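You operate a simulated robot arm through the tools that you are given. There is no shell and no other tool. Be economical: measure what you need, move in short steps, check, and stop when the job is done.

You are at the controls of a simulated robot arm. One attempt, no reset.

Task
Tamp section L5 flush, then tape its seam with L2 using the blue strip.
Fine: tamp with the wooden block, smooth the strip down with the purple float, put both back. Set down upright: wooden block, purple float.

Only the result counts: the job must be done as asked and must still hold three seconds after the hand-in. Knocking over, shifting, dropping, spilling or breaking anything else fails it.

Robot
A 7-joint arm with a two-finger parallel gripper, fixed in place. Base frame: the origin is at the foot of the arm, x ahead of it, y to its left, z up; the work surface is at about z = 520. Lengths are in mm, angles in degrees, forces in N, time in s.
With the tool pointing down near the work surface it reaches from about 180 to 740 mm from the base axis. Its first joint turns from -166.0 to 166.0 degrees. Payload 1.57 kg.
The TCP is the grasp point between the finger pads, 30 mm short of the fingertips. In the tool frame z runs along the fingers and y along their closing line. Largest opening 110 mm; finger width 24, thickness 12; the body of the gripper, 48 by 112 mm, starts 78 mm behind the TCP.
Orientation is told as [roll, pitch, yaw] about the base's x, y, z axes, in that order, counted from this pose: with the fingers straight down and closing along the base's y, the tool's x points along the base's -x, its y along +y and its z along -z.

Tools
- The arm moves only by the tool drive_tool. Its argument "increments" is one flat list of numbers, 6 for each row, row after row: the shift along the base's x, y, z in mm, then the turn, a rotation vector about the base's x, y, z in degrees. In form: [tx, ty, tz, ax, ay, az, tx, ty, tz, ax, ay, az, ...]. A call has 1 to 8 rows; each row shifts and turns the commanded pose from where the row before left it. "fingers" is the finger opening in mm, from 0 to 110, set as the call begins (left out, the last holds). A row lasts 0.2 s, in which the tool goes at most 50 mm and 8.6 degrees; a call with a longer step from one row to the next is refused whole, and so is a gripper value outside its range. A pose out of reach is approached as far as the arm can. The call stops where the force on the tool passes 40 N (or 10 N more than at its start, if that is more) or the arm is blocked; 0.2 s more then pass. Each finger travels about 45 mm/s and halts on what it meets, pressing with about 22 N; the grip force reading is that of the motor and also rises with nothing between the fingers. The clock runs only during rows and for 0.2 s after the last one: add rows that do not move to give the fingers time. It gives the time, the measured TCP pose, the force on the tool (base axes), the opening and the grip force at its end, in the units of the frame above (readings bear some noise), with the torque about the TCP (base axes, N m) and any sound that the robot's microphone picked up, and new pictures: "pictures" is both (left out), scene, wrist or none.
- Cameras (640 x 400 px; columns grow to the right, rows downward): "scene" is fixed at [220.8, -650.8, 1121.9]; the picture's right is [0.93, -0.37, 0.00], its down [-0.23, -0.58, -0.78] and it looks along [0.29, 0.73, -0.62] (base axes); focal length 284 px, centre (320, 200). "wrist" rides on the gripper at [70, 16, -141] in the tool frame; the picture's right is [-0.23, 0.97, 0.00], its down [-0.86, -0.20, -0.48] and it looks along [-0.47, -0.11, 0.88] (tool axes); focal length 222 px, centre (320, 200).
- lift_body(by): slides the trunk up (or, below 0, down) by that many mm; the arm rides with it, the base frame stays. It gives what a move gives, with no picture.
- locate(camera, pixels): for up to 12 pixels [column, row] of the newest picture of that camera ("zoom" is the newest enlarged one), the place [x, y, z] in the base frame of the surface seen there, good to about 2 mm. The clock stands still meanwhile.
- enlarge(camera, box): a new picture of the part [left, top, right, bottom] of that camera's present view, enlarged. The clock stands still meanwhile.
- finish_job(): hands the job in; it is judged then, once.

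Go step by step. Measure first, check grasps and placings, and put right what went wrong. The budget is 80 turns and 200 pictures, counting those below and the enlarged ones. Unless the task says otherwise, let go and move clear before handing in, and close with one line.

The tools are called after "Call:" as a command line: name --argument value ..., lists and objects as JSON in quotes. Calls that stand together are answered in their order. drive_tool: Moves the arm, as the interface text tells. Its arguments: {"type":"object","properties":{"increments":{"type":"array","items":{"type":"number"}},"fingers":{"type":"number"},"pictures":{"type":"string","enum":["both","scene","wrist","none"]}},"required":["increments"]} The other tools are called the same way: lift_body (by) slides the trunk up or down; locate (camera, pixels) gives the place of the surface under pixels of a picture; enlarge (camera, box) takes an enlarged picture of a part of a camera's view; finish_job () hands the job in.

At the start:

```text
t: 0.0
tcp_pos: [551.1, 68.4, 897.8]
orientation: [0.0, 0.0, 0.0]
wrist_force: [0.5, 0.0, 0.1]
wrist_torque: [0.01, -0.01, 0.03]
finger_gap: 110.2
grasp_force: 0.0
trunk travel left (down, up): [-325.0, 265.0]
```

scene: 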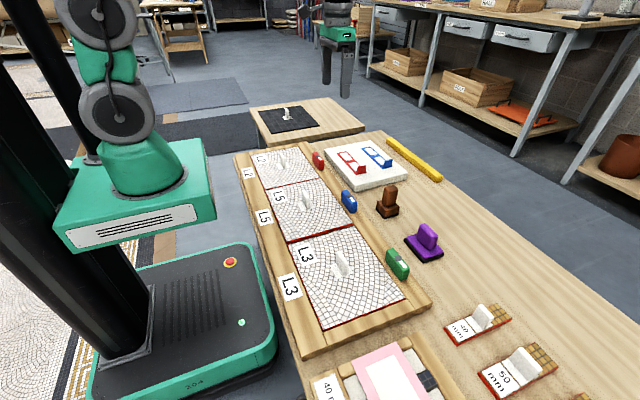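
wrist: 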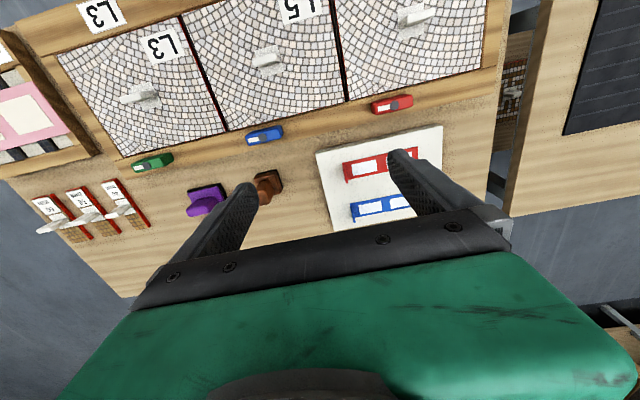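

The pictures show three mosaic sections around (300,220), a strip card at (365,162), the wooden block at (388,202) and the purple float at (427,240). I'll enlarge these areas first.

Call:
enlarge --camera "scene" --box '[230, 130, 390, 230]'

Call:
enlarge --camera "scene" --box '[320, 130, 480, 270]'

Call:
enlarge --camera "wrist" --box '[180, 0, 520, 230]'

Call:
enlarge --camera "scene" --box '[230, 200, 440, 350]'

```text
4.00 times, centred on (310, 180) of scene
```

zoom: 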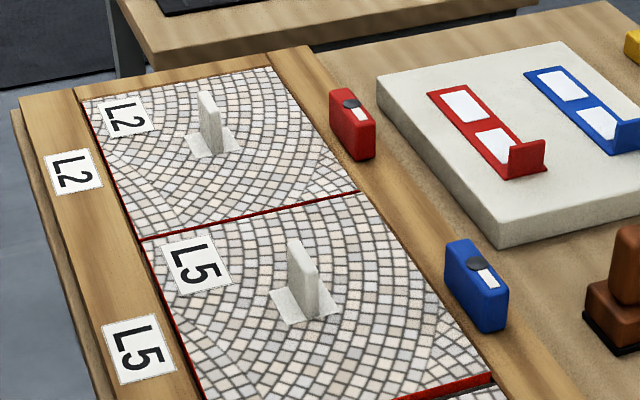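

```text
2.86 times, centred on (400, 200) of scene
```

zoom: 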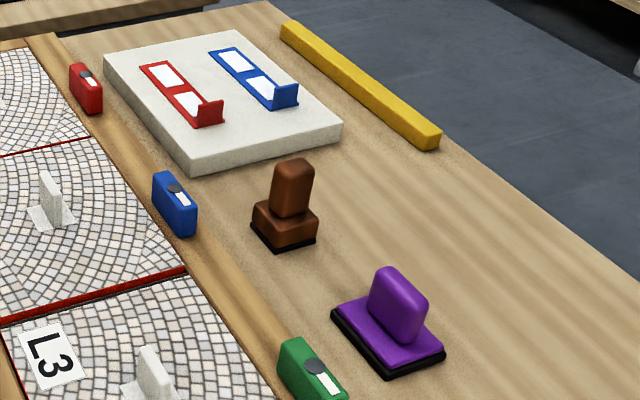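

```text
1.74 times, centred on (350, 115) of wrist
```

zoom: 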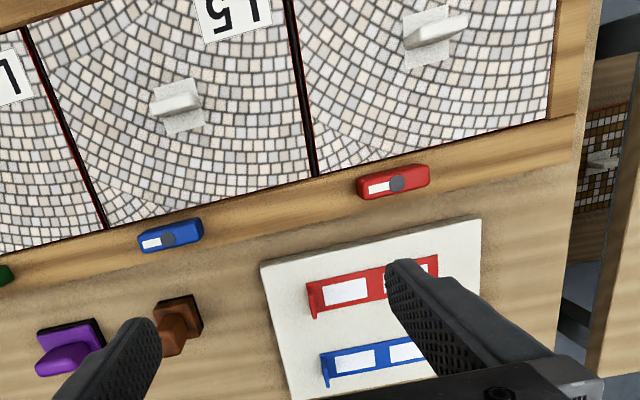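

```text
2.67 times, centred on (335, 275) of scene
```

zoom: 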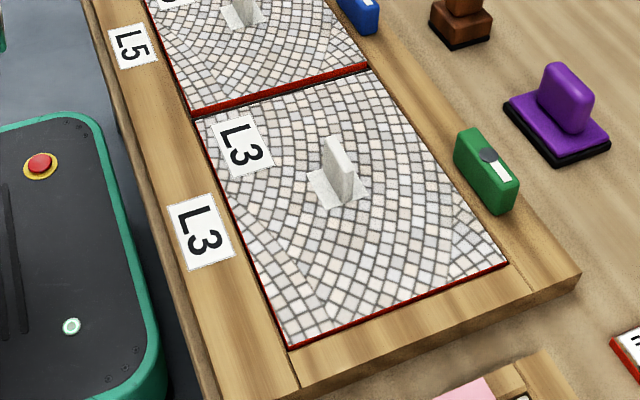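

L5 shows a red edge toward L3, so it seems to stand proud there. I'll measure heights on the sections.

Call:
enlarge --camera "scene" --box '[230, 130, 390, 250]'

Call:
locate --camera "scene" --pixels '[[258, 160], [296, 150], [268, 187], [316, 177], [271, 192], [318, 180], [289, 240], [348, 224], [292, 248], [352, 229], [244, 165], [328, 172]]'

```text
3.33 times, centred on (310, 190) of scene
```

zoom: 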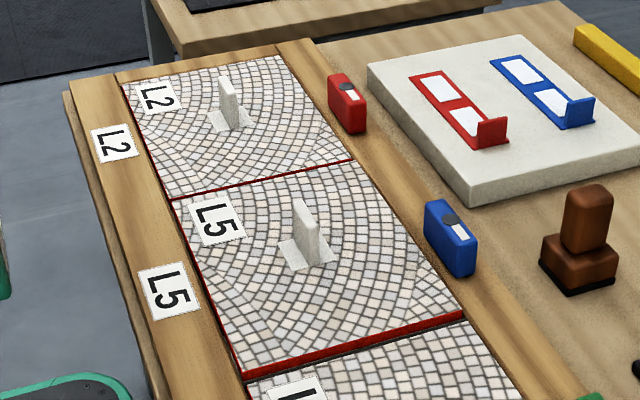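

```text
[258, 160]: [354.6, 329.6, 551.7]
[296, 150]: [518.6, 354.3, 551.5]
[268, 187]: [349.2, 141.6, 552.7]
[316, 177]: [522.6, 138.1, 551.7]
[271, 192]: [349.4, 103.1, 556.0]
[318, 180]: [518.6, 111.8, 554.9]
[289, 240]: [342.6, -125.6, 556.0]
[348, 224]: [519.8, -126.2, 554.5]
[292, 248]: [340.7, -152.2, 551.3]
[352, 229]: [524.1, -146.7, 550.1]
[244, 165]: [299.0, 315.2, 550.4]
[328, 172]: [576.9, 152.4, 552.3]
```

L5 stands about 4 mm above L2. Now I'll measure corners, handle and the tools.

Call:
locate --camera "zoom" --pixels '[[125, 90], [278, 57], [172, 192], [350, 157], [176, 203], [355, 167], [246, 363], [462, 308], [299, 204], [308, 262], [222, 80], [450, 240]]'

Call:
enlarge --camera "scene" --box '[360, 170, 460, 270]'

```text
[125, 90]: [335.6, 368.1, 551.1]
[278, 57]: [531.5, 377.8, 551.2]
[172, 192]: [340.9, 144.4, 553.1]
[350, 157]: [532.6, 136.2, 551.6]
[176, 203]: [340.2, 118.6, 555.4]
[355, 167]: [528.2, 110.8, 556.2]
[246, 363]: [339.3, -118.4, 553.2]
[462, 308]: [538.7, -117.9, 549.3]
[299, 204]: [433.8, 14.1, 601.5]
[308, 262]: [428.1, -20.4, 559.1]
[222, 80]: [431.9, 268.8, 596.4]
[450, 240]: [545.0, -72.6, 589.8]
```

```text
4.00 times, centred on (410, 220) of scene
```

zoom: 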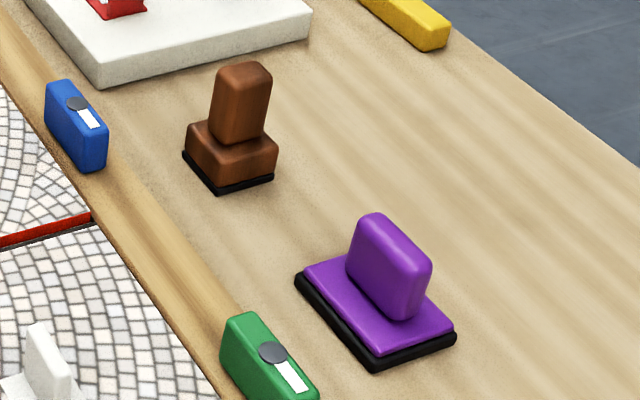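

Measuring tool and strip geometry.

Call:
locate --camera "zoom" --pixels '[[215, 70], [265, 75], [240, 125], [190, 135], [218, 178], [275, 155], [362, 225], [425, 265], [310, 272], [375, 350], [450, 325], [340, 225]]'

Call:
enlarge --camera "scene" --box '[320, 130, 420, 192]'

```text
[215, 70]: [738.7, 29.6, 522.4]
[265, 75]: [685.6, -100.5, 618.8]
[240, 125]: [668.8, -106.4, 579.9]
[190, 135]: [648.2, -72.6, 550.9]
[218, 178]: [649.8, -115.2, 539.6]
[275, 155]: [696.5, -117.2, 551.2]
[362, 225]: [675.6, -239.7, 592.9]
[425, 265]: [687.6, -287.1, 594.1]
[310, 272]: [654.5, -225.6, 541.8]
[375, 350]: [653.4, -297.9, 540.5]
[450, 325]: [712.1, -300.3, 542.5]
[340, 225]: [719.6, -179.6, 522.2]
```

```text
6.40 times, centred on (370, 161) of scene
```

zoom: 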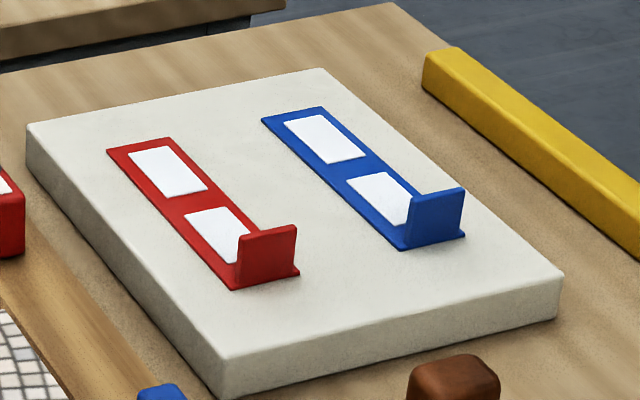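

Call:
locate --camera "zoom" --pixels '[[265, 120], [320, 110], [402, 245], [462, 236], [412, 198], [462, 192], [330, 140], [380, 200], [30, 127], [322, 72], [225, 360], [560, 275]]'

Call:
enlarge --camera "wrist" --box '[310, 120, 440, 230]'

Call:
enlarge --camera "scene" --box '[430, 290, 570, 400]'

```text
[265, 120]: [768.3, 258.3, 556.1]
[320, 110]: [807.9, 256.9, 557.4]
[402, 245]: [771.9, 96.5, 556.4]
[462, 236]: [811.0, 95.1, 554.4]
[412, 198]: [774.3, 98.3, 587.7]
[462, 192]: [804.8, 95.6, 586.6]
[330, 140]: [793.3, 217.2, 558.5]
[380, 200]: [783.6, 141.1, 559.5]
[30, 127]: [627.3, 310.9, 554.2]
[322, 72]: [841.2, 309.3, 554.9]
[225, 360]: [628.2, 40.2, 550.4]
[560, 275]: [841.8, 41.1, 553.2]
```

```text
3.64 times, centred on (375, 175) of wrist
```

zoom: 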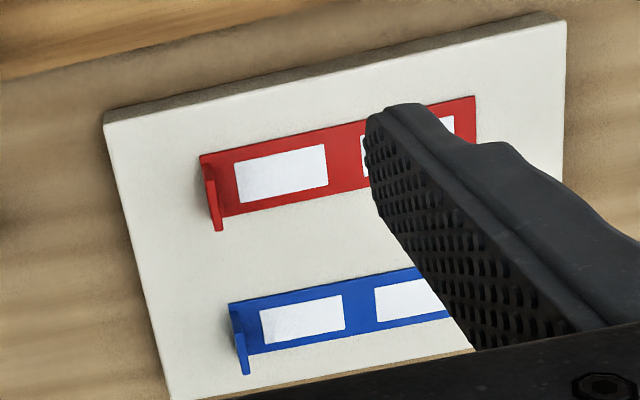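

```text
3.64 times, centred on (500, 345) of scene
```

zoom: 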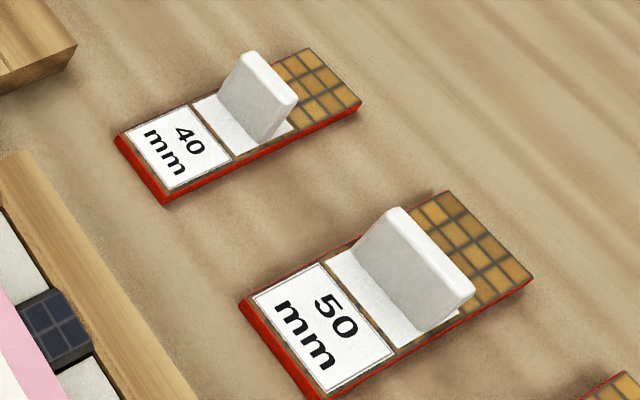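

The strip is 163 × 40 with an upright tab at its y≈96 end; the block sits near (672,-95). I'll move over the block for a close wrist view.

Call:
drive_tool --increments '[20, -27, -32, 0, 0, 0, 20, -27, -32, 0, 0, 0, 20, -27, -32, 0, 0, 0, 20, -27, -32, 0, 0, 0, 20, -27, -32, 0, 0, 0, 18, -27, -32, 0, 0, 0]'

```text
t: 1.4
tcp_pos: [670.6, -94.8, 709.5]
orientation: [-0.1, 0.1, 0.0]
wrist_force: [0.0, 0.6, 0.5]
wrist_torque: [0.01, 0.02, 0.03]
finger_gap: 110.0
grasp_force: 0.1
trunk travel left (down, up): [-325.0, 265.0]
```

scene: 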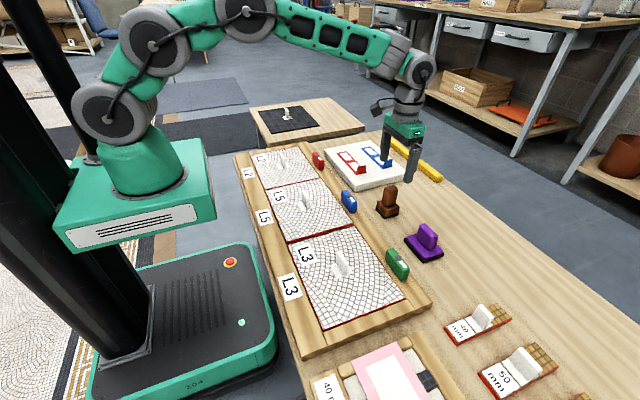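
wrist: 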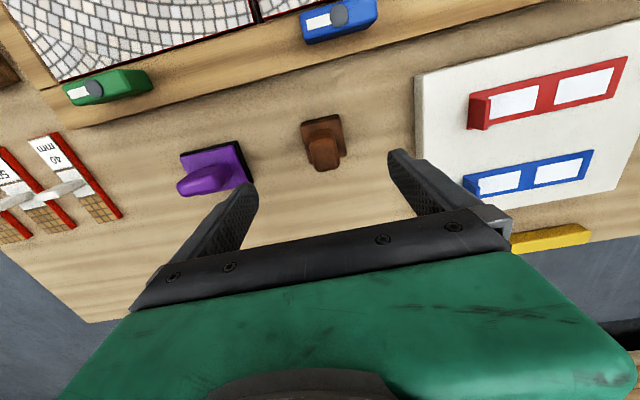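

Call:
enlarge --camera "wrist" --box '[160, 90, 380, 220]'

Call:
enlarge --camera "scene" --box '[360, 170, 460, 270]'

```text
2.91 times, centred on (270, 155) of wrist
```

zoom: 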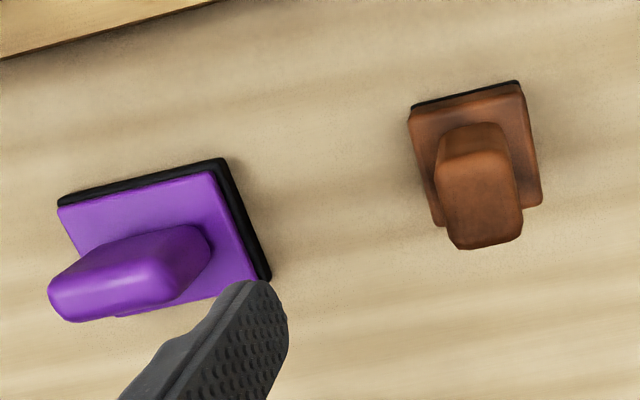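

```text
4.00 times, centred on (410, 220) of scene
```

zoom: 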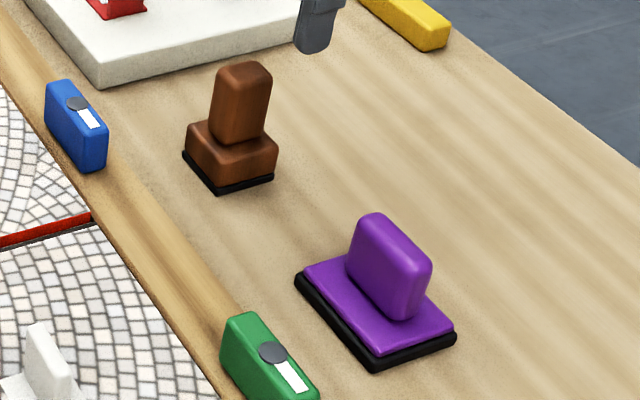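

Call:
locate --camera "zoom" --pixels '[[243, 73], [222, 78], [262, 74], [240, 63], [245, 84], [222, 100], [258, 105], [213, 135], [230, 165], [187, 125], [275, 150], [240, 110]]'

Call:
locate --camera "wrist" --pixels '[[325, 155], [312, 142], [338, 140], [315, 165], [338, 165], [326, 134], [305, 128], [340, 118]]'

```text
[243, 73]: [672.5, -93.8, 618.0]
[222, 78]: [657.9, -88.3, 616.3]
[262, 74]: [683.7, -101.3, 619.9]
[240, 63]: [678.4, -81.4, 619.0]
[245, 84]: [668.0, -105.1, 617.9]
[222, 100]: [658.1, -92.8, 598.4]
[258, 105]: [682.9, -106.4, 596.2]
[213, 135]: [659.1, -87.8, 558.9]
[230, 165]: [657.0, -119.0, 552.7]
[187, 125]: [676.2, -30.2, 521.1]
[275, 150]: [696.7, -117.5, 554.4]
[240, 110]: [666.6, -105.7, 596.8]
```

```text
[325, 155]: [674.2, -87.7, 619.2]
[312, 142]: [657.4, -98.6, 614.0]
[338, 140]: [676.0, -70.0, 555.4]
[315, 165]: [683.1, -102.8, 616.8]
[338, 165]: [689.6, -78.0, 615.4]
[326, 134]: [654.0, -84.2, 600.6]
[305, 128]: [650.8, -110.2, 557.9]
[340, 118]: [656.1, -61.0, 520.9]
```

The block's handle is centred at about (672.5,-92), z 556–619, 28 wide in y. I'll descend to z 597 and close.

Call:
drive_tool --increments '[1, 1, -30, 0, 0, 0, 1, 1, -40, 0, 0, 0, 0, 0, -30, 0, 0, 0, 0, 0, -12, 0, 0, 0, 0, 0, 0, 0, 0, 0]' --fingers 70 --pictures "wrist"

Call:
drive_tool --increments '[0, 0, 0, 0, 0, 0, 0, 0, 0, 0, 0, 0, 0, 0, 0, 0, 0, 0, 0, 0, 0, 0, 0, 0, 0, 0, 0, 0, 0, 0]' --fingers 0 --pictures "wrist"

```text
t: 2.6
tcp_pos: [672.4, -91.9, 595.5]
orientation: [0.1, 0.0, 0.0]
wrist_force: [-0.5, 0.3, -0.3]
wrist_torque: [-0.02, -0.02, 0.0]
finger_gap: 70.3
grasp_force: 0.0
trunk travel left (down, up): [-325.0, 265.0]
```

wrist: 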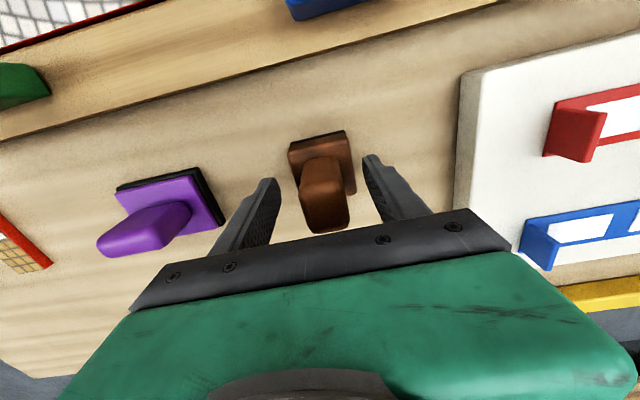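

```text
t: 3.8
tcp_pos: [671.8, -91.7, 595.2]
orientation: [0.0, 0.1, 0.2]
wrist_force: [0.7, 1.1, 0.2]
wrist_torque: [0.04, -0.01, 0.02]
finger_gap: 29.8
grasp_force: 21.8
trunk travel left (down, up): [-325.0, 265.0]
```

wrist: 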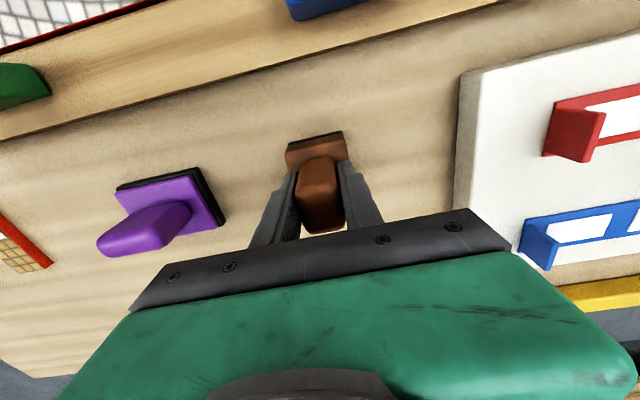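

Block is gripped (gap 29.8). Lifting and carrying it above L5, north of its handle.

Call:
drive_tool --increments '[0, 0, 20, 0, 0, 0, 0, 0, 45, 0, 0, 0, 0, 0, 48, 0, 0, 0, -30, 20, 10, 0, 0, 0, -40, 25, 0, 0, 0, 0, -40, 25, 0, 0, 0, 0, -40, 25, 0, 0, 0, 0, -40, 25, 0, 0, 0, 0]' --pictures "none"

Call:
drive_tool --increments '[-24, 16, 0, 0, 0, 0, -23, 16, 0, 0, 0, 0, 0, 0, -30, 0, 0, 0, 0, 0, -30, 0, 0, 0, 0, 0, 0, 0, 0, 0]'

```text
t: 5.6
tcp_pos: [481.4, 28.2, 717.2]
orientation: [-0.1, 0.1, 0.0]
wrist_force: [-0.3, -0.4, -2.3]
wrist_torque: [-0.06, 0.02, -0.02]
finger_gap: 29.7
grasp_force: 21.7
trunk travel left (down, up): [-325.0, 265.0]
```

```text
t: 6.8
tcp_pos: [434.2, 59.8, 656.4]
orientation: [0.0, 0.0, 0.1]
wrist_force: [0.7, -0.2, -2.1]
wrist_torque: [-0.02, 0.01, 0.05]
finger_gap: 29.9
grasp_force: 22.0
trunk travel left (down, up): [-325.0, 265.0]
```

scene: 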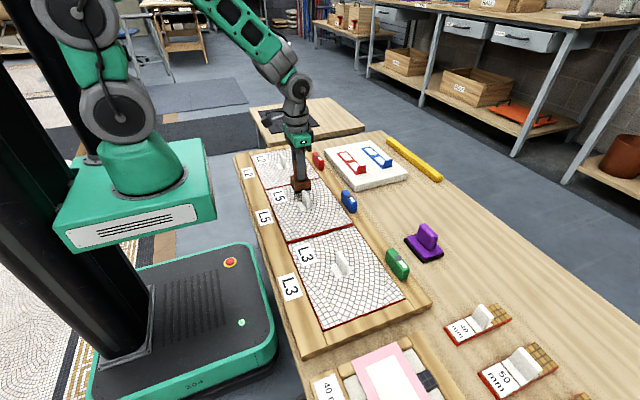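
wrist: 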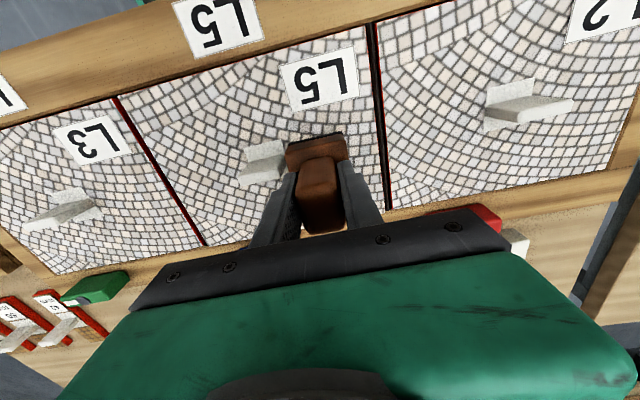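

Block bottom is about 26 mm above L5. Descending slowly to contact and reading the force.

Call:
drive_tool --increments '[0, 0, -15, 0, 0, 0, 0, 0, -8, 0, 0, 0, 0, 0, -2, 0, 0, 0, 0, 0, -1, 0, 0, 0]' --pictures "none"

Call:
drive_tool --increments '[0, 0, -1, 0, 0, 0, 0, 0, 0, 0, 0, 0]' --pictures "none"

Call:
drive_tool --increments '[0, 0, -1, 0, 0, 0, 0, 0, 0, 0, 0, 0]' --pictures "none"

```text
t: 7.8
tcp_pos: [435.0, 61.2, 630.2]
orientation: [-0.1, 0.0, -0.1]
wrist_force: [0.6, -0.6, -2.4]
wrist_torque: [-0.01, 0.01, 0.02]
finger_gap: 29.4
grasp_force: 22.0
trunk travel left (down, up): [-325.0, 265.0]
```

```text
t: 8.4
tcp_pos: [434.2, 62.3, 630.4]
orientation: [0.0, 0.0, 0.0]
wrist_force: [-1.2, 0.3, -2.4]
wrist_torque: [-0.01, 0.03, 0.0]
finger_gap: 29.9
grasp_force: 21.9
trunk travel left (down, up): [-325.0, 265.0]
```

```text
t: 9.0
tcp_pos: [434.8, 61.3, 628.6]
orientation: [0.0, 0.0, 0.0]
wrist_force: [2.0, 0.4, -1.8]
wrist_torque: [0.01, 0.04, -0.01]
finger_gap: 29.6
grasp_force: 22.4
trunk travel left (down, up): [-325.0, 265.0]
```

Call:
drive_tool --increments '[0, 0, -1, 0, 0, 0, 0, 0, 0, 0, 0, 0]' --pictures "none"

Call:
drive_tool --increments '[0, 0, -1, 0, 0, 0, 0, 0, 0, 0, 0, 0]' --pictures "none"

Call:
drive_tool --increments '[0, 0, -1, 0, 0, 0, 0, 0, 0, 0, 0, 0]' --pictures "both"

```text
t: 9.6
tcp_pos: [435.4, 60.3, 628.6]
orientation: [0.0, -0.1, 0.0]
wrist_force: [-1.0, -0.5, 4.1]
wrist_torque: [-0.05, 0.16, 0.02]
finger_gap: 29.9
grasp_force: 21.8
trunk travel left (down, up): [-325.0, 265.0]
```

```text
t: 10.2
tcp_pos: [435.5, 61.2, 628.0]
orientation: [0.0, -0.1, 0.0]
wrist_force: [0.1, -1.3, 11.6]
wrist_torque: [-0.27, 0.26, 0.01]
finger_gap: 30.0
grasp_force: 21.9
trunk travel left (down, up): [-325.0, 265.0]
```

```text
t: 10.8
tcp_pos: [434.8, 61.5, 625.4]
orientation: [0.0, 0.0, 0.2]
wrist_force: [1.8, -0.7, 6.7]
wrist_torque: [-0.29, -0.07, 0.02]
finger_gap: 29.5
grasp_force: 21.9
trunk travel left (down, up): [-325.0, 265.0]
```

scene: 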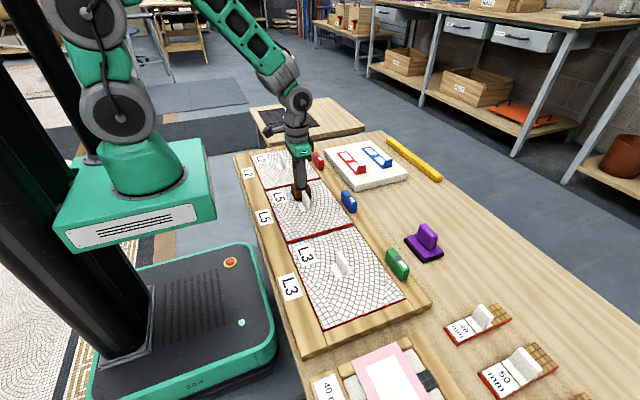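
wrist: 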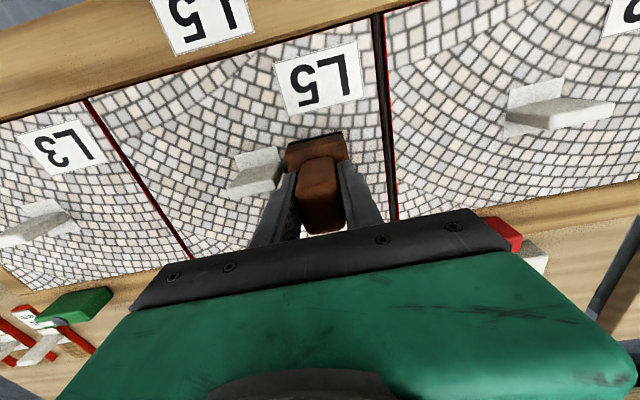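

The force fell from 11.6 to 6.7 N, so L5 has started moving. I'll check its height.

Call:
locate --camera "scene" --pixels '[[271, 192], [316, 183], [280, 215], [289, 238], [346, 222], [318, 230], [325, 200], [296, 150], [268, 187], [352, 229], [320, 235], [330, 205]]'

```text
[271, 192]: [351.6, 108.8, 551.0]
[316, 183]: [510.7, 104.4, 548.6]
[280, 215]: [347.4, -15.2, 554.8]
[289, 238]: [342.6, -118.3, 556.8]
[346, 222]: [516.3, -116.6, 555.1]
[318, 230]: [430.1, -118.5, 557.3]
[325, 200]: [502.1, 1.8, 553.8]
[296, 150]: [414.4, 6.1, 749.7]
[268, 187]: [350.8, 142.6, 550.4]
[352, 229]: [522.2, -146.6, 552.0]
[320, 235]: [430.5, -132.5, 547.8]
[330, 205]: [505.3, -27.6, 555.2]
```

L5 tilted: the north end is down near 550, the south end still about 556. I'll move over to the south half and press there.

Call:
drive_tool --increments '[0, 0, 30, 0, 0, 0, 0, 0, 40, 0, 0, 0, 0, -45, 0, 0, 0, 0, 0, -45, 0, 0, 0, 0, 0, -35, 0, 0, 0, 0, 0, 0, -40, 0, 0, 0, 0, 0, -20, 0, 0, 0, 0, 0, -5, 0, 0, 0]' --pictures "none"

Call:
drive_tool --increments '[0, 0, -1, 0, 0, 0, 0, 0, 0, 0, 0, 0]' --pictures "scene"

```text
t: 12.6
tcp_pos: [435.1, -63.6, 632.9]
orientation: [0.0, 0.0, 0.1]
wrist_force: [-0.2, -0.3, -1.6]
wrist_torque: [0.01, 0.02, -0.02]
finger_gap: 29.7
grasp_force: 21.8
trunk travel left (down, up): [-325.0, 265.0]
```

```text
t: 13.2
tcp_pos: [435.1, -63.3, 630.1]
orientation: [0.0, 0.1, 0.0]
wrist_force: [-0.7, 0.4, -1.9]
wrist_torque: [-0.02, 0.01, -0.02]
finger_gap: 29.7
grasp_force: 21.8
trunk travel left (down, up): [-325.0, 265.0]
```

scene: 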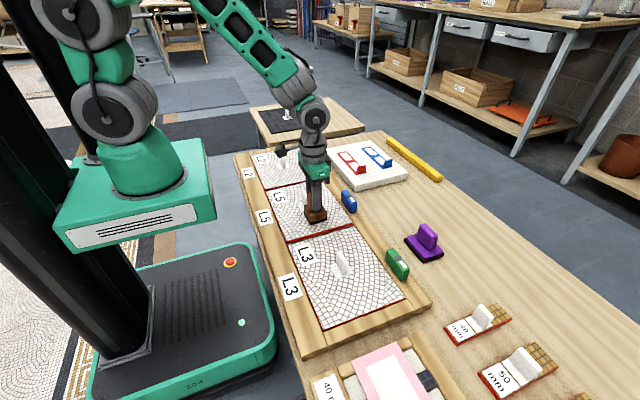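

Call:
drive_tool --increments '[0, 0, -1, 0, 0, 0, 0, 0, 0, 0, 0, 0]' --pictures "none"

Call:
drive_tool --increments '[0, 0, -1, 0, 0, 0, 0, 0, 0, 0, 0, 0]' --pictures "none"

Call:
drive_tool --increments '[0, 0, -1, 0, 0, 0, 0, 0, 0, 0, 0, 0]' --pictures "scene"

Call:
locate --camera "scene" --pixels '[[271, 192], [316, 183], [280, 215], [289, 238], [346, 222], [325, 200], [275, 204], [322, 195], [292, 230], [336, 215], [295, 195], [352, 229]]'

```text
t: 13.8
tcp_pos: [436.0, -63.7, 628.2]
orientation: [0.0, 0.1, 0.0]
wrist_force: [0.6, 0.1, -1.0]
wrist_torque: [0.03, -0.02, 0.03]
finger_gap: 29.8
grasp_force: 22.5
trunk travel left (down, up): [-325.0, 265.0]
```

```text
t: 14.4
tcp_pos: [434.8, -63.8, 629.2]
orientation: [0.0, -0.1, 0.1]
wrist_force: [0.6, 1.4, 2.2]
wrist_torque: [-0.05, -0.01, -0.02]
finger_gap: 29.8
grasp_force: 22.1
trunk travel left (down, up): [-325.0, 265.0]
```

```text
t: 15.0
tcp_pos: [435.0, -63.4, 627.1]
orientation: [0.0, -0.1, -0.1]
wrist_force: [1.8, -2.0, 3.5]
wrist_torque: [-0.25, -0.1, 0.03]
finger_gap: 29.8
grasp_force: 21.8
trunk travel left (down, up): [-325.0, 265.0]
```

scene: 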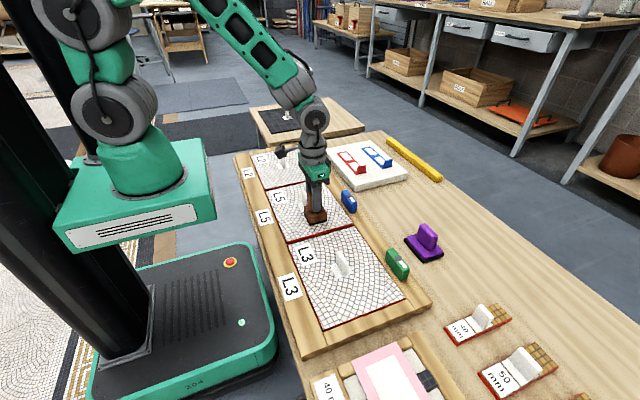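

```text
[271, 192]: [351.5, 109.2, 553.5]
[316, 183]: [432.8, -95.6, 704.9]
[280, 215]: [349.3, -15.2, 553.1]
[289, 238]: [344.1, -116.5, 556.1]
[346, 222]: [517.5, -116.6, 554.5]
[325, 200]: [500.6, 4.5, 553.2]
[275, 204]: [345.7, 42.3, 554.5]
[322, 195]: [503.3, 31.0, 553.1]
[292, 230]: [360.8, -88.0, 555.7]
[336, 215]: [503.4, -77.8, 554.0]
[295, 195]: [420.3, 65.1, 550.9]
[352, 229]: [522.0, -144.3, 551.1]
```

The south end is still about 4 mm up. Pressing further.

Call:
drive_tool --increments '[0, 0, -1, 0, 0, 0, 0, 0, 0, 0, 0, 0]' --pictures "none"

Call:
drive_tool --increments '[0, 0, -1, 0, 0, 0, 0, 0, 0, 0, 0, 0]' --pictures "scene"

Call:
locate --camera "scene" --pixels '[[271, 192], [275, 198], [280, 215], [289, 238], [346, 222], [325, 200], [275, 204], [322, 195], [292, 230], [336, 215], [295, 195], [352, 229]]'

```text
t: 15.6
tcp_pos: [434.9, -64.6, 626.5]
orientation: [0.0, 0.0, -0.1]
wrist_force: [2.7, 0.7, 2.3]
wrist_torque: [-0.09, -0.25, 0.07]
finger_gap: 29.9
grasp_force: 21.9
trunk travel left (down, up): [-325.0, 265.0]
```

```text
t: 16.2
tcp_pos: [434.2, -65.1, 624.8]
orientation: [0.0, 0.1, 0.0]
wrist_force: [-0.8, -1.1, -1.9]
wrist_torque: [0.01, 0.03, 0.03]
finger_gap: 29.8
grasp_force: 21.6
trunk travel left (down, up): [-325.0, 265.0]
```

scene: 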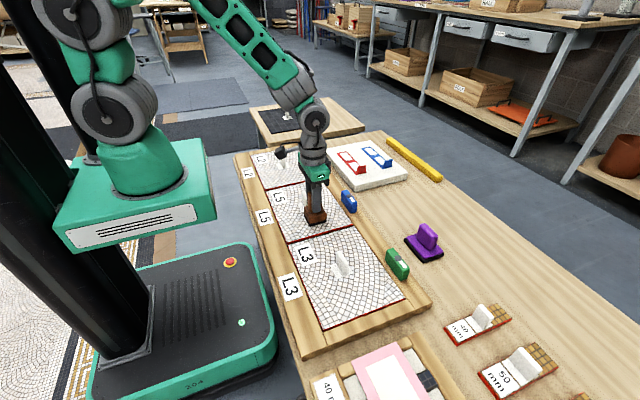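

```text
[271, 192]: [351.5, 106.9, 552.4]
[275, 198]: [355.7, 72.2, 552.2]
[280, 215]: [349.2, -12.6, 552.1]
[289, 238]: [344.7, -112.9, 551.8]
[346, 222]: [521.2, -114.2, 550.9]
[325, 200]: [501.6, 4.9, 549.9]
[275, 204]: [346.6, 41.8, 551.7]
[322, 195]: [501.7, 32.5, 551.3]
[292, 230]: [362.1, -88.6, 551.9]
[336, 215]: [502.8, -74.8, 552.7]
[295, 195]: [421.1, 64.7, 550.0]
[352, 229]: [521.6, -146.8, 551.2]
```

L5 now reads about 551.5 all over, matching L2, and the press force has gone. I'll lift off and inspect.

Call:
drive_tool --increments '[0, 0, 40, 0, 0, 0, 0, 0, 40, 0, 0, 0, 45, 0, 5, 0, 0, 0, 45, 0, 5, 0, 0, 0, 45, 0, 0, 0, 0, 0, 45, -5, 0, 0, 0, 0, 40, -15, 0, 0, 0, 0, 17, -7, 0, 0, 0, 0]'

Call:
enlarge --camera "scene" --box '[230, 130, 390, 250]'

Call:
locate --camera "zoom" --pixels '[[175, 210], [260, 190], [350, 175], [250, 358], [350, 335], [450, 305], [170, 185], [255, 170], [345, 152], [255, 388], [370, 352], [480, 330]]'

```text
t: 18.0
tcp_pos: [673.0, -92.4, 714.2]
orientation: [0.0, 0.1, 0.0]
wrist_force: [0.1, -0.2, -2.3]
wrist_torque: [0.0, 0.03, -0.01]
finger_gap: 30.0
grasp_force: 21.8
trunk travel left (down, up): [-325.0, 265.0]
```

scene: 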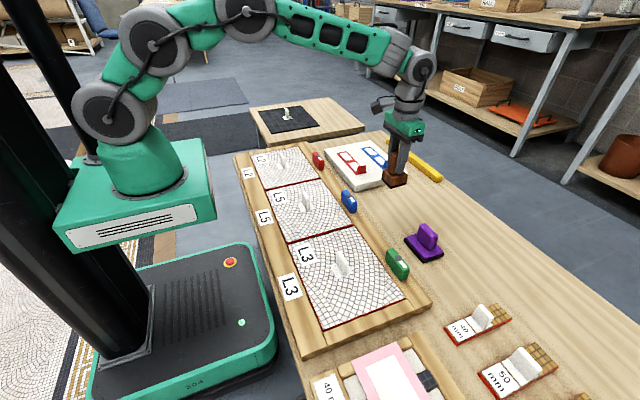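
wrist: 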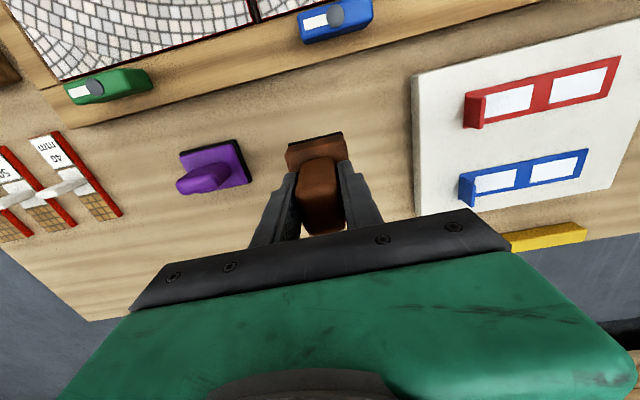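

```text
3.33 times, centred on (310, 190) of scene
```

zoom: 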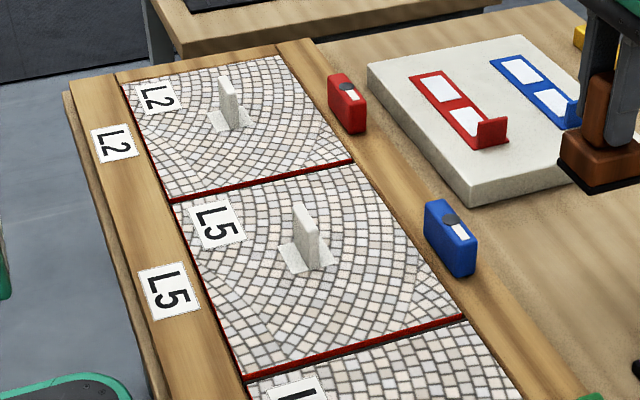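

```text
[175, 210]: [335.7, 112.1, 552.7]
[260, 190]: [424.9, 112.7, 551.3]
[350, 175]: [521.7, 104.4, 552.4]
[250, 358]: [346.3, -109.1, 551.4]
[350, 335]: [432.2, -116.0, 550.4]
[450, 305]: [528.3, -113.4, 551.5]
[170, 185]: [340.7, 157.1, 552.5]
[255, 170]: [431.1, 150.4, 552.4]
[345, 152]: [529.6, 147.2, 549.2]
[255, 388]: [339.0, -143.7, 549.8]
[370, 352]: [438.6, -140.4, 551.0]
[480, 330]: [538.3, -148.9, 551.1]
```

It looks flush; I'll average more points to tell it apart from noise.

Call:
enlarge --camera "scene" --box '[260, 165, 340, 215]'

Call:
locate --camera "zoom" --pixels '[[100, 225], [150, 215], [200, 205], [250, 196], [300, 186], [350, 172], [400, 160], [120, 270], [180, 250], [400, 190], [440, 170], [230, 230]]'

Call:
locate --camera "zoom" --pixels '[[90, 160], [140, 150], [190, 140], [240, 130], [290, 120], [340, 110], [390, 100], [100, 135], [160, 120], [220, 110], [280, 100], [350, 85]]'

Call:
locate --camera "scene" --pixels '[[284, 220], [288, 228], [290, 236], [300, 234], [310, 231], [320, 229], [330, 226], [340, 223], [346, 220], [305, 225], [325, 220], [335, 215]]'

```text
8.00 times, centred on (300, 190) of scene
```

zoom: 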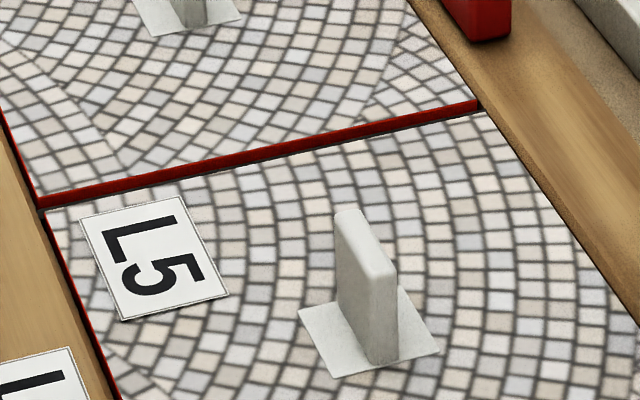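

```text
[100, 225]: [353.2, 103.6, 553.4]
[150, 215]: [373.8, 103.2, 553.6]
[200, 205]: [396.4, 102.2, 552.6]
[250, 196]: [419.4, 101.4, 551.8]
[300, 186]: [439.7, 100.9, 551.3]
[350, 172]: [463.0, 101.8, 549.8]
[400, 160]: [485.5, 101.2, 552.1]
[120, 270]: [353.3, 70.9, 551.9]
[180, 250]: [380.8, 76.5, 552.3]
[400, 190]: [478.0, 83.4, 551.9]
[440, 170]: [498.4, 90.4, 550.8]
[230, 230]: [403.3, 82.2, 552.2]
```

```text
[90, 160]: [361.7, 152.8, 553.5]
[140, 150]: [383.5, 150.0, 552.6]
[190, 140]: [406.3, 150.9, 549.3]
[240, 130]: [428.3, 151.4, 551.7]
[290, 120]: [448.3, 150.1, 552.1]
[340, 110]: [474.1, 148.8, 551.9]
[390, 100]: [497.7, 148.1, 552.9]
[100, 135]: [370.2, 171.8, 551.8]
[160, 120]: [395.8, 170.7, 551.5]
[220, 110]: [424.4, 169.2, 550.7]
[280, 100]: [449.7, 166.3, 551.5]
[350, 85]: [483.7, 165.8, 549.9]
```

```text
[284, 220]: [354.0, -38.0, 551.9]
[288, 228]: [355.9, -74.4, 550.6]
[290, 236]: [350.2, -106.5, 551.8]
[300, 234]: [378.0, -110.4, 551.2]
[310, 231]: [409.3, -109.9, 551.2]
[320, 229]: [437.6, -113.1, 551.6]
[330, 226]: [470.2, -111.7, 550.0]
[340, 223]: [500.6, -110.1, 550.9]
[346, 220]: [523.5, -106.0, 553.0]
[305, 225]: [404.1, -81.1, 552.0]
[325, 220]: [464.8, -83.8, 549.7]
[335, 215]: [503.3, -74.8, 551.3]
```

L5 averages about 551.7 against 551.6 for L2, so it is flush. Setting the block back at (671.8,-91.7).

Call:
drive_tool --increments '[-1, 0.5, -40, 0, 0, 0, 0, 0, -40, 0, 0, 0, 0, 0, -27, 0, 0, 0, 0, 0, -6, 0, 0, 0, 0, 0, -3, 0, 0, 0, 0, 0, -2, 0, 0, 0]'

```text
t: 19.4
tcp_pos: [670.1, -90.7, 598.6]
orientation: [0.1, 0.1, 0.0]
wrist_force: [-0.6, 0.0, -1.9]
wrist_torque: [-0.03, 0.02, 0.0]
finger_gap: 29.8
grasp_force: 21.9
trunk travel left (down, up): [-325.0, 265.0]
```

scene: 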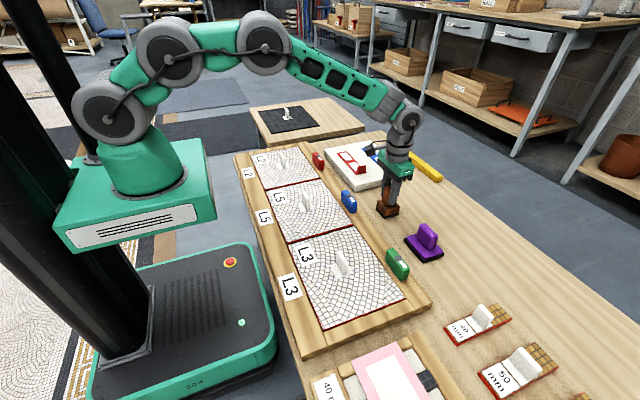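
wrist: 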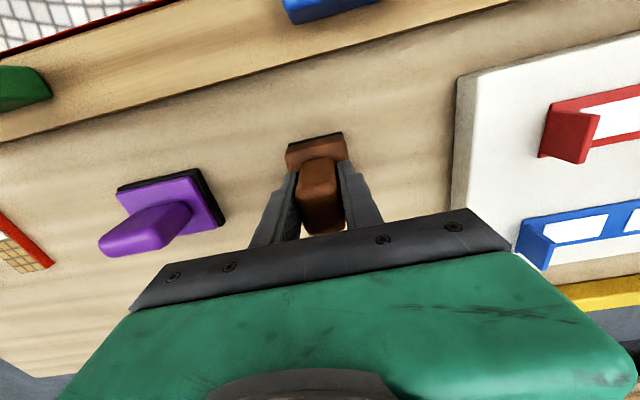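

Call:
drive_tool --increments '[1, -0.5, -2, 0, 0, 0, 0, 0, -1, 0, 0, 0, 0, 0, 0, 0, 0, 0]' --pictures "none"

Call:
drive_tool --increments '[0, 0, -1, 0, 0, 0, 0, 0, 0, 0, 0, 0]' --pictures "none"

```text
t: 20.2
tcp_pos: [672.6, -91.4, 594.9]
orientation: [0.0, -0.2, -0.1]
wrist_force: [-3.6, 0.2, 5.6]
wrist_torque: [0.04, 0.12, 0.02]
finger_gap: 29.8
grasp_force: 22.0
trunk travel left (down, up): [-325.0, 265.0]
```

```text
t: 20.8
tcp_pos: [671.2, -90.8, 595.7]
orientation: [0.0, -0.1, 0.0]
wrist_force: [-6.8, 1.1, 15.2]
wrist_torque: [0.07, 0.54, -0.02]
finger_gap: 29.6
grasp_force: 21.8
trunk travel left (down, up): [-325.0, 265.0]
```

The block is seated (15 N upward). Relieving, opening, and rising.

Call:
drive_tool --increments '[0, 0, 1.5, 0, 0, 0, 0, 0, 0, 0, 0, 0]' --pictures "none"

Call:
drive_tool --increments '[0, 0, 0, 0, 0, 0, 0, 0, 0, 0, 0, 0, 0, 0, 0, 0, 0, 0, 0, 0, 30, 0, 0, 0, 0, 0, 45, 0, 0, 0, 0, 0, 45, 0, 0, 0, 0, 0, 45, 0, 0, 0]' --fingers 75

```text
t: 21.4
tcp_pos: [671.8, -90.3, 596.0]
orientation: [0.0, -0.1, 0.0]
wrist_force: [-4.0, 2.9, 9.1]
wrist_torque: [0.11, -0.05, 0.07]
finger_gap: 29.8
grasp_force: 22.1
trunk travel left (down, up): [-325.0, 265.0]
```

```text
t: 23.0
tcp_pos: [670.9, -90.1, 760.0]
orientation: [0.0, 0.1, 0.0]
wrist_force: [-0.6, 0.4, -0.4]
wrist_torque: [-0.03, 0.0, 0.02]
finger_gap: 74.8
grasp_force: 0.1
trunk travel left (down, up): [-325.0, 265.0]
```

scene: 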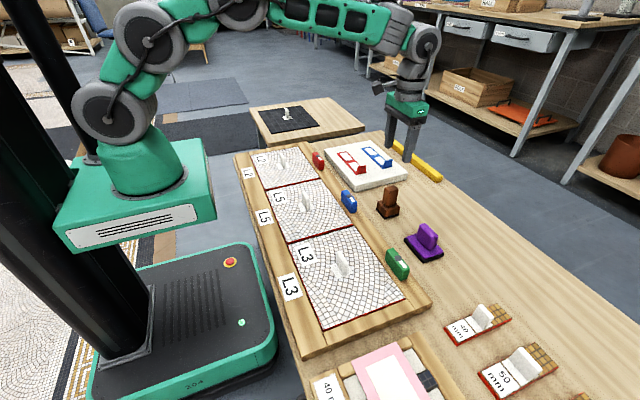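
wrist: 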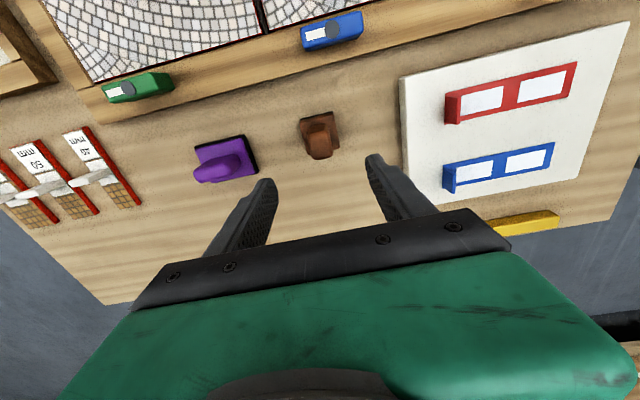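

Block is upright in place. Now approach the blue strip's tab at (790,97) with the tool tilted 25° outward for reach, stopping above for a look.

Call:
drive_tool --increments '[14, 37.5, -14, 0, -5, 0, 14, 37.5, -14, 0, -5, 0, 14, 37.5, -14, 0, -5, 0, 14, 37.5, -14, 0, -5, 0, 20, 37.5, -14, 0, -5, 0, 20, 0, -10, 0, 0, 0, 0, 0, 0, 0, 0, 0]' --fingers 50

```text
t: 24.6
tcp_pos: [767.3, 97.3, 681.2]
orientation: [0.0, -25.0, 0.0]
wrist_force: [0.8, 0.0, 0.2]
wrist_torque: [-0.03, 0.03, 0.04]
finger_gap: 50.0
grasp_force: 0.2
trunk travel left (down, up): [-325.0, 265.0]
```

scene: 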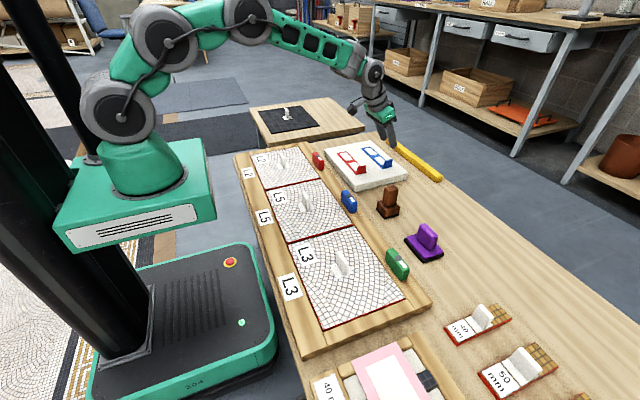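
wrist: 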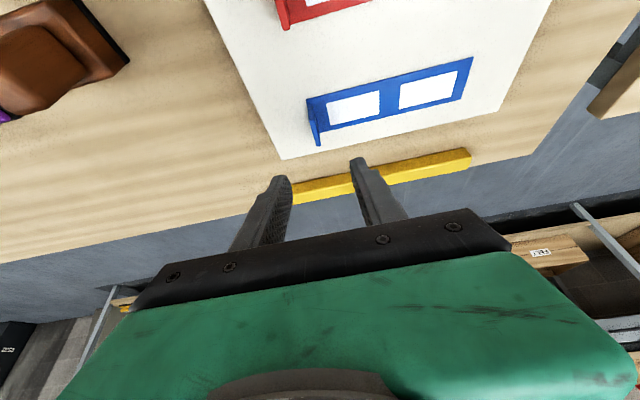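

Reach is fine. Measuring the tab precisely from the wrist camera.

Call:
enlarge --camera "wrist" --box '[270, 40, 490, 180]'

Call:
locate --camera "zoom" --pixels '[[117, 185], [133, 245], [127, 215], [120, 220], [146, 302], [140, 280], [165, 243], [560, 165], [587, 52], [110, 170]]'

Call:
enlarge --camera "scene" --box '[340, 110, 440, 192]'

```text
2.86 times, centred on (380, 110) of wrist
```

zoom: 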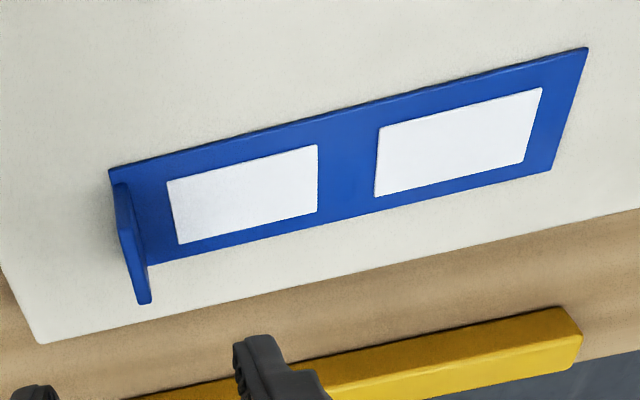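

```text
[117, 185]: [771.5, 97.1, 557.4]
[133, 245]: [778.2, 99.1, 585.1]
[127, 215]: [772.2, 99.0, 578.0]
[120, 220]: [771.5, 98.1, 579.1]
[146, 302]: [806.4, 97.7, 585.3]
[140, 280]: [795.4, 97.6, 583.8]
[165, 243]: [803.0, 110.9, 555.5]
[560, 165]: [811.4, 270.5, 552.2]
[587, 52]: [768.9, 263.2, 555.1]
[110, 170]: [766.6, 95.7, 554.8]
```

```text
4.88 times, centred on (390, 151) of scene
```

zoom: 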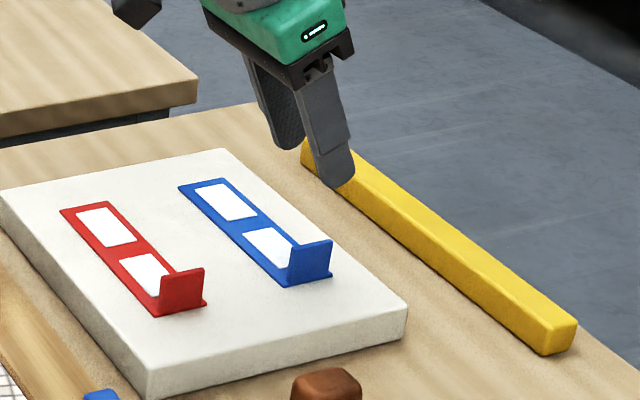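

Tab is at y≈98, x 771–807, top z 586. Descending to straddle it.

Call:
drive_tool --increments '[5, 0.7, -30, 0, 0, 0, 5, 0, -30, 0, 0, 0, 4, 0, -18, 0, 0, 0, 0, 0, -7, 0, 0, 0, 0, 0, 0, 0, 0, 0]'

Call:
enlarge --camera "scene" --box '[340, 110, 440, 192]'

```text
t: 25.8
tcp_pos: [780.8, 98.3, 596.5]
orientation: [0.1, -25.0, 0.0]
wrist_force: [0.6, -0.5, 0.2]
wrist_torque: [-0.02, -0.01, 0.04]
finger_gap: 50.0
grasp_force: 0.1
trunk travel left (down, up): [-325.0, 265.0]
```

scene: 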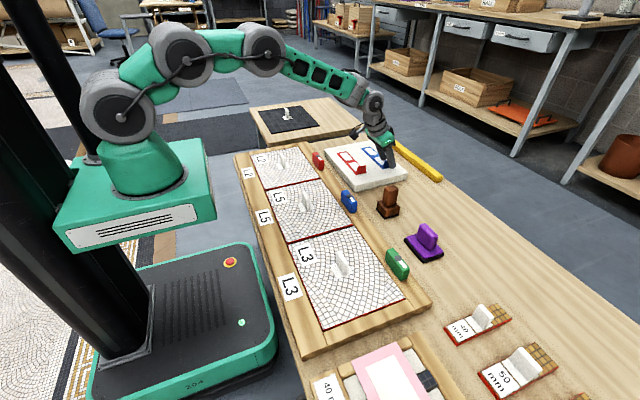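
wrist: 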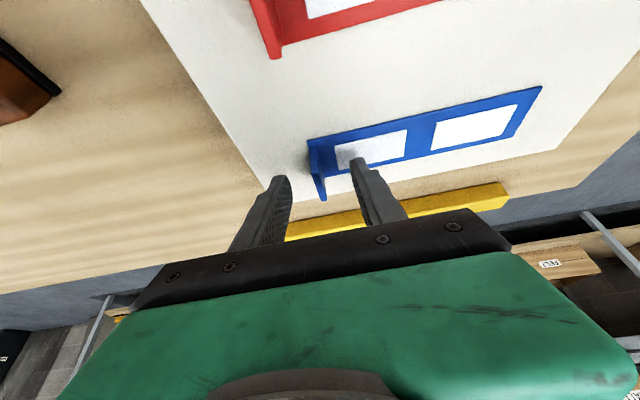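

```text
4.88 times, centred on (390, 151) of scene
```

zoom: 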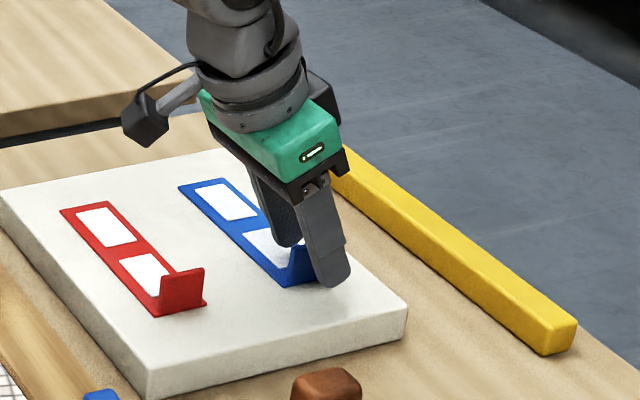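

The fingers straddle the tab, slightly toward its far side. Shifting 3 mm back and closing.

Call:
drive_tool --increments '[-3, 0, 0, 0, 0, 0, 0, 0, 0, 0, 0, 0, 0, 0, 0, 0, 0, 0, 0, 0, 0, 0, 0, 0, 0, 0, 0, 0, 0, 0]' --fingers 0 --pictures "none"

Call:
drive_tool --increments '[0, 0, 5, 0, 0, 0, 0, 0, 10, 0, 0, 0, 0, 0, 20, 0, 0, 0, 0, 0, 30, 0, 0, 0]'

Call:
enlarge --camera "scene" --box '[340, 110, 440, 192]'

```text
t: 27.0
tcp_pos: [778.1, 99.2, 596.1]
orientation: [0.0, -25.0, 0.0]
wrist_force: [0.0, -0.7, -0.6]
wrist_torque: [0.01, 0.0, -0.03]
finger_gap: 4.5
grasp_force: 22.0
trunk travel left (down, up): [-325.0, 265.0]
```

```text
t: 28.0
tcp_pos: [778.7, 96.6, 660.8]
orientation: [0.0, -25.0, 0.0]
wrist_force: [0.8, -0.6, -1.2]
wrist_torque: [-0.03, -0.01, -0.01]
finger_gap: 4.5
grasp_force: 22.4
trunk travel left (down, up): [-325.0, 265.0]
```

scene: 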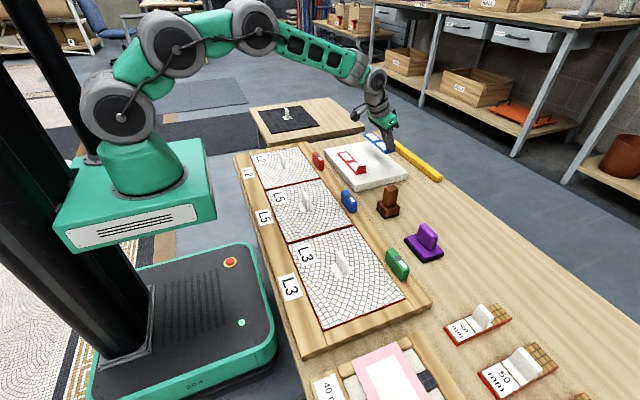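
wrist: 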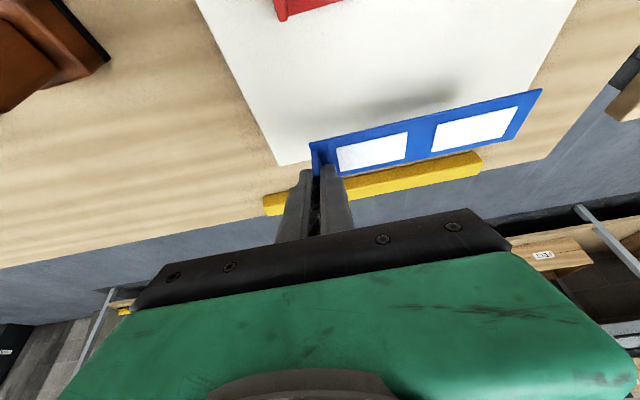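

```text
4.88 times, centred on (390, 151) of scene
```

zoom: 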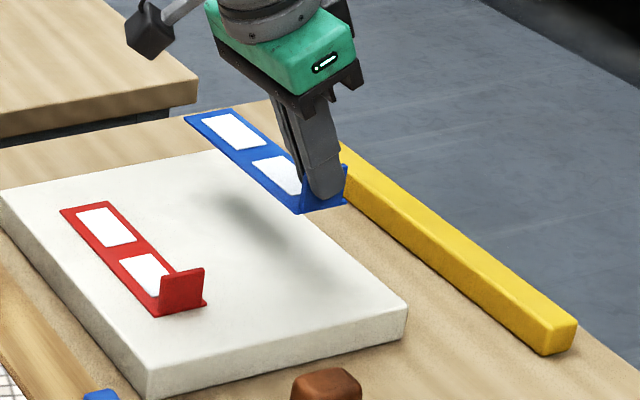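

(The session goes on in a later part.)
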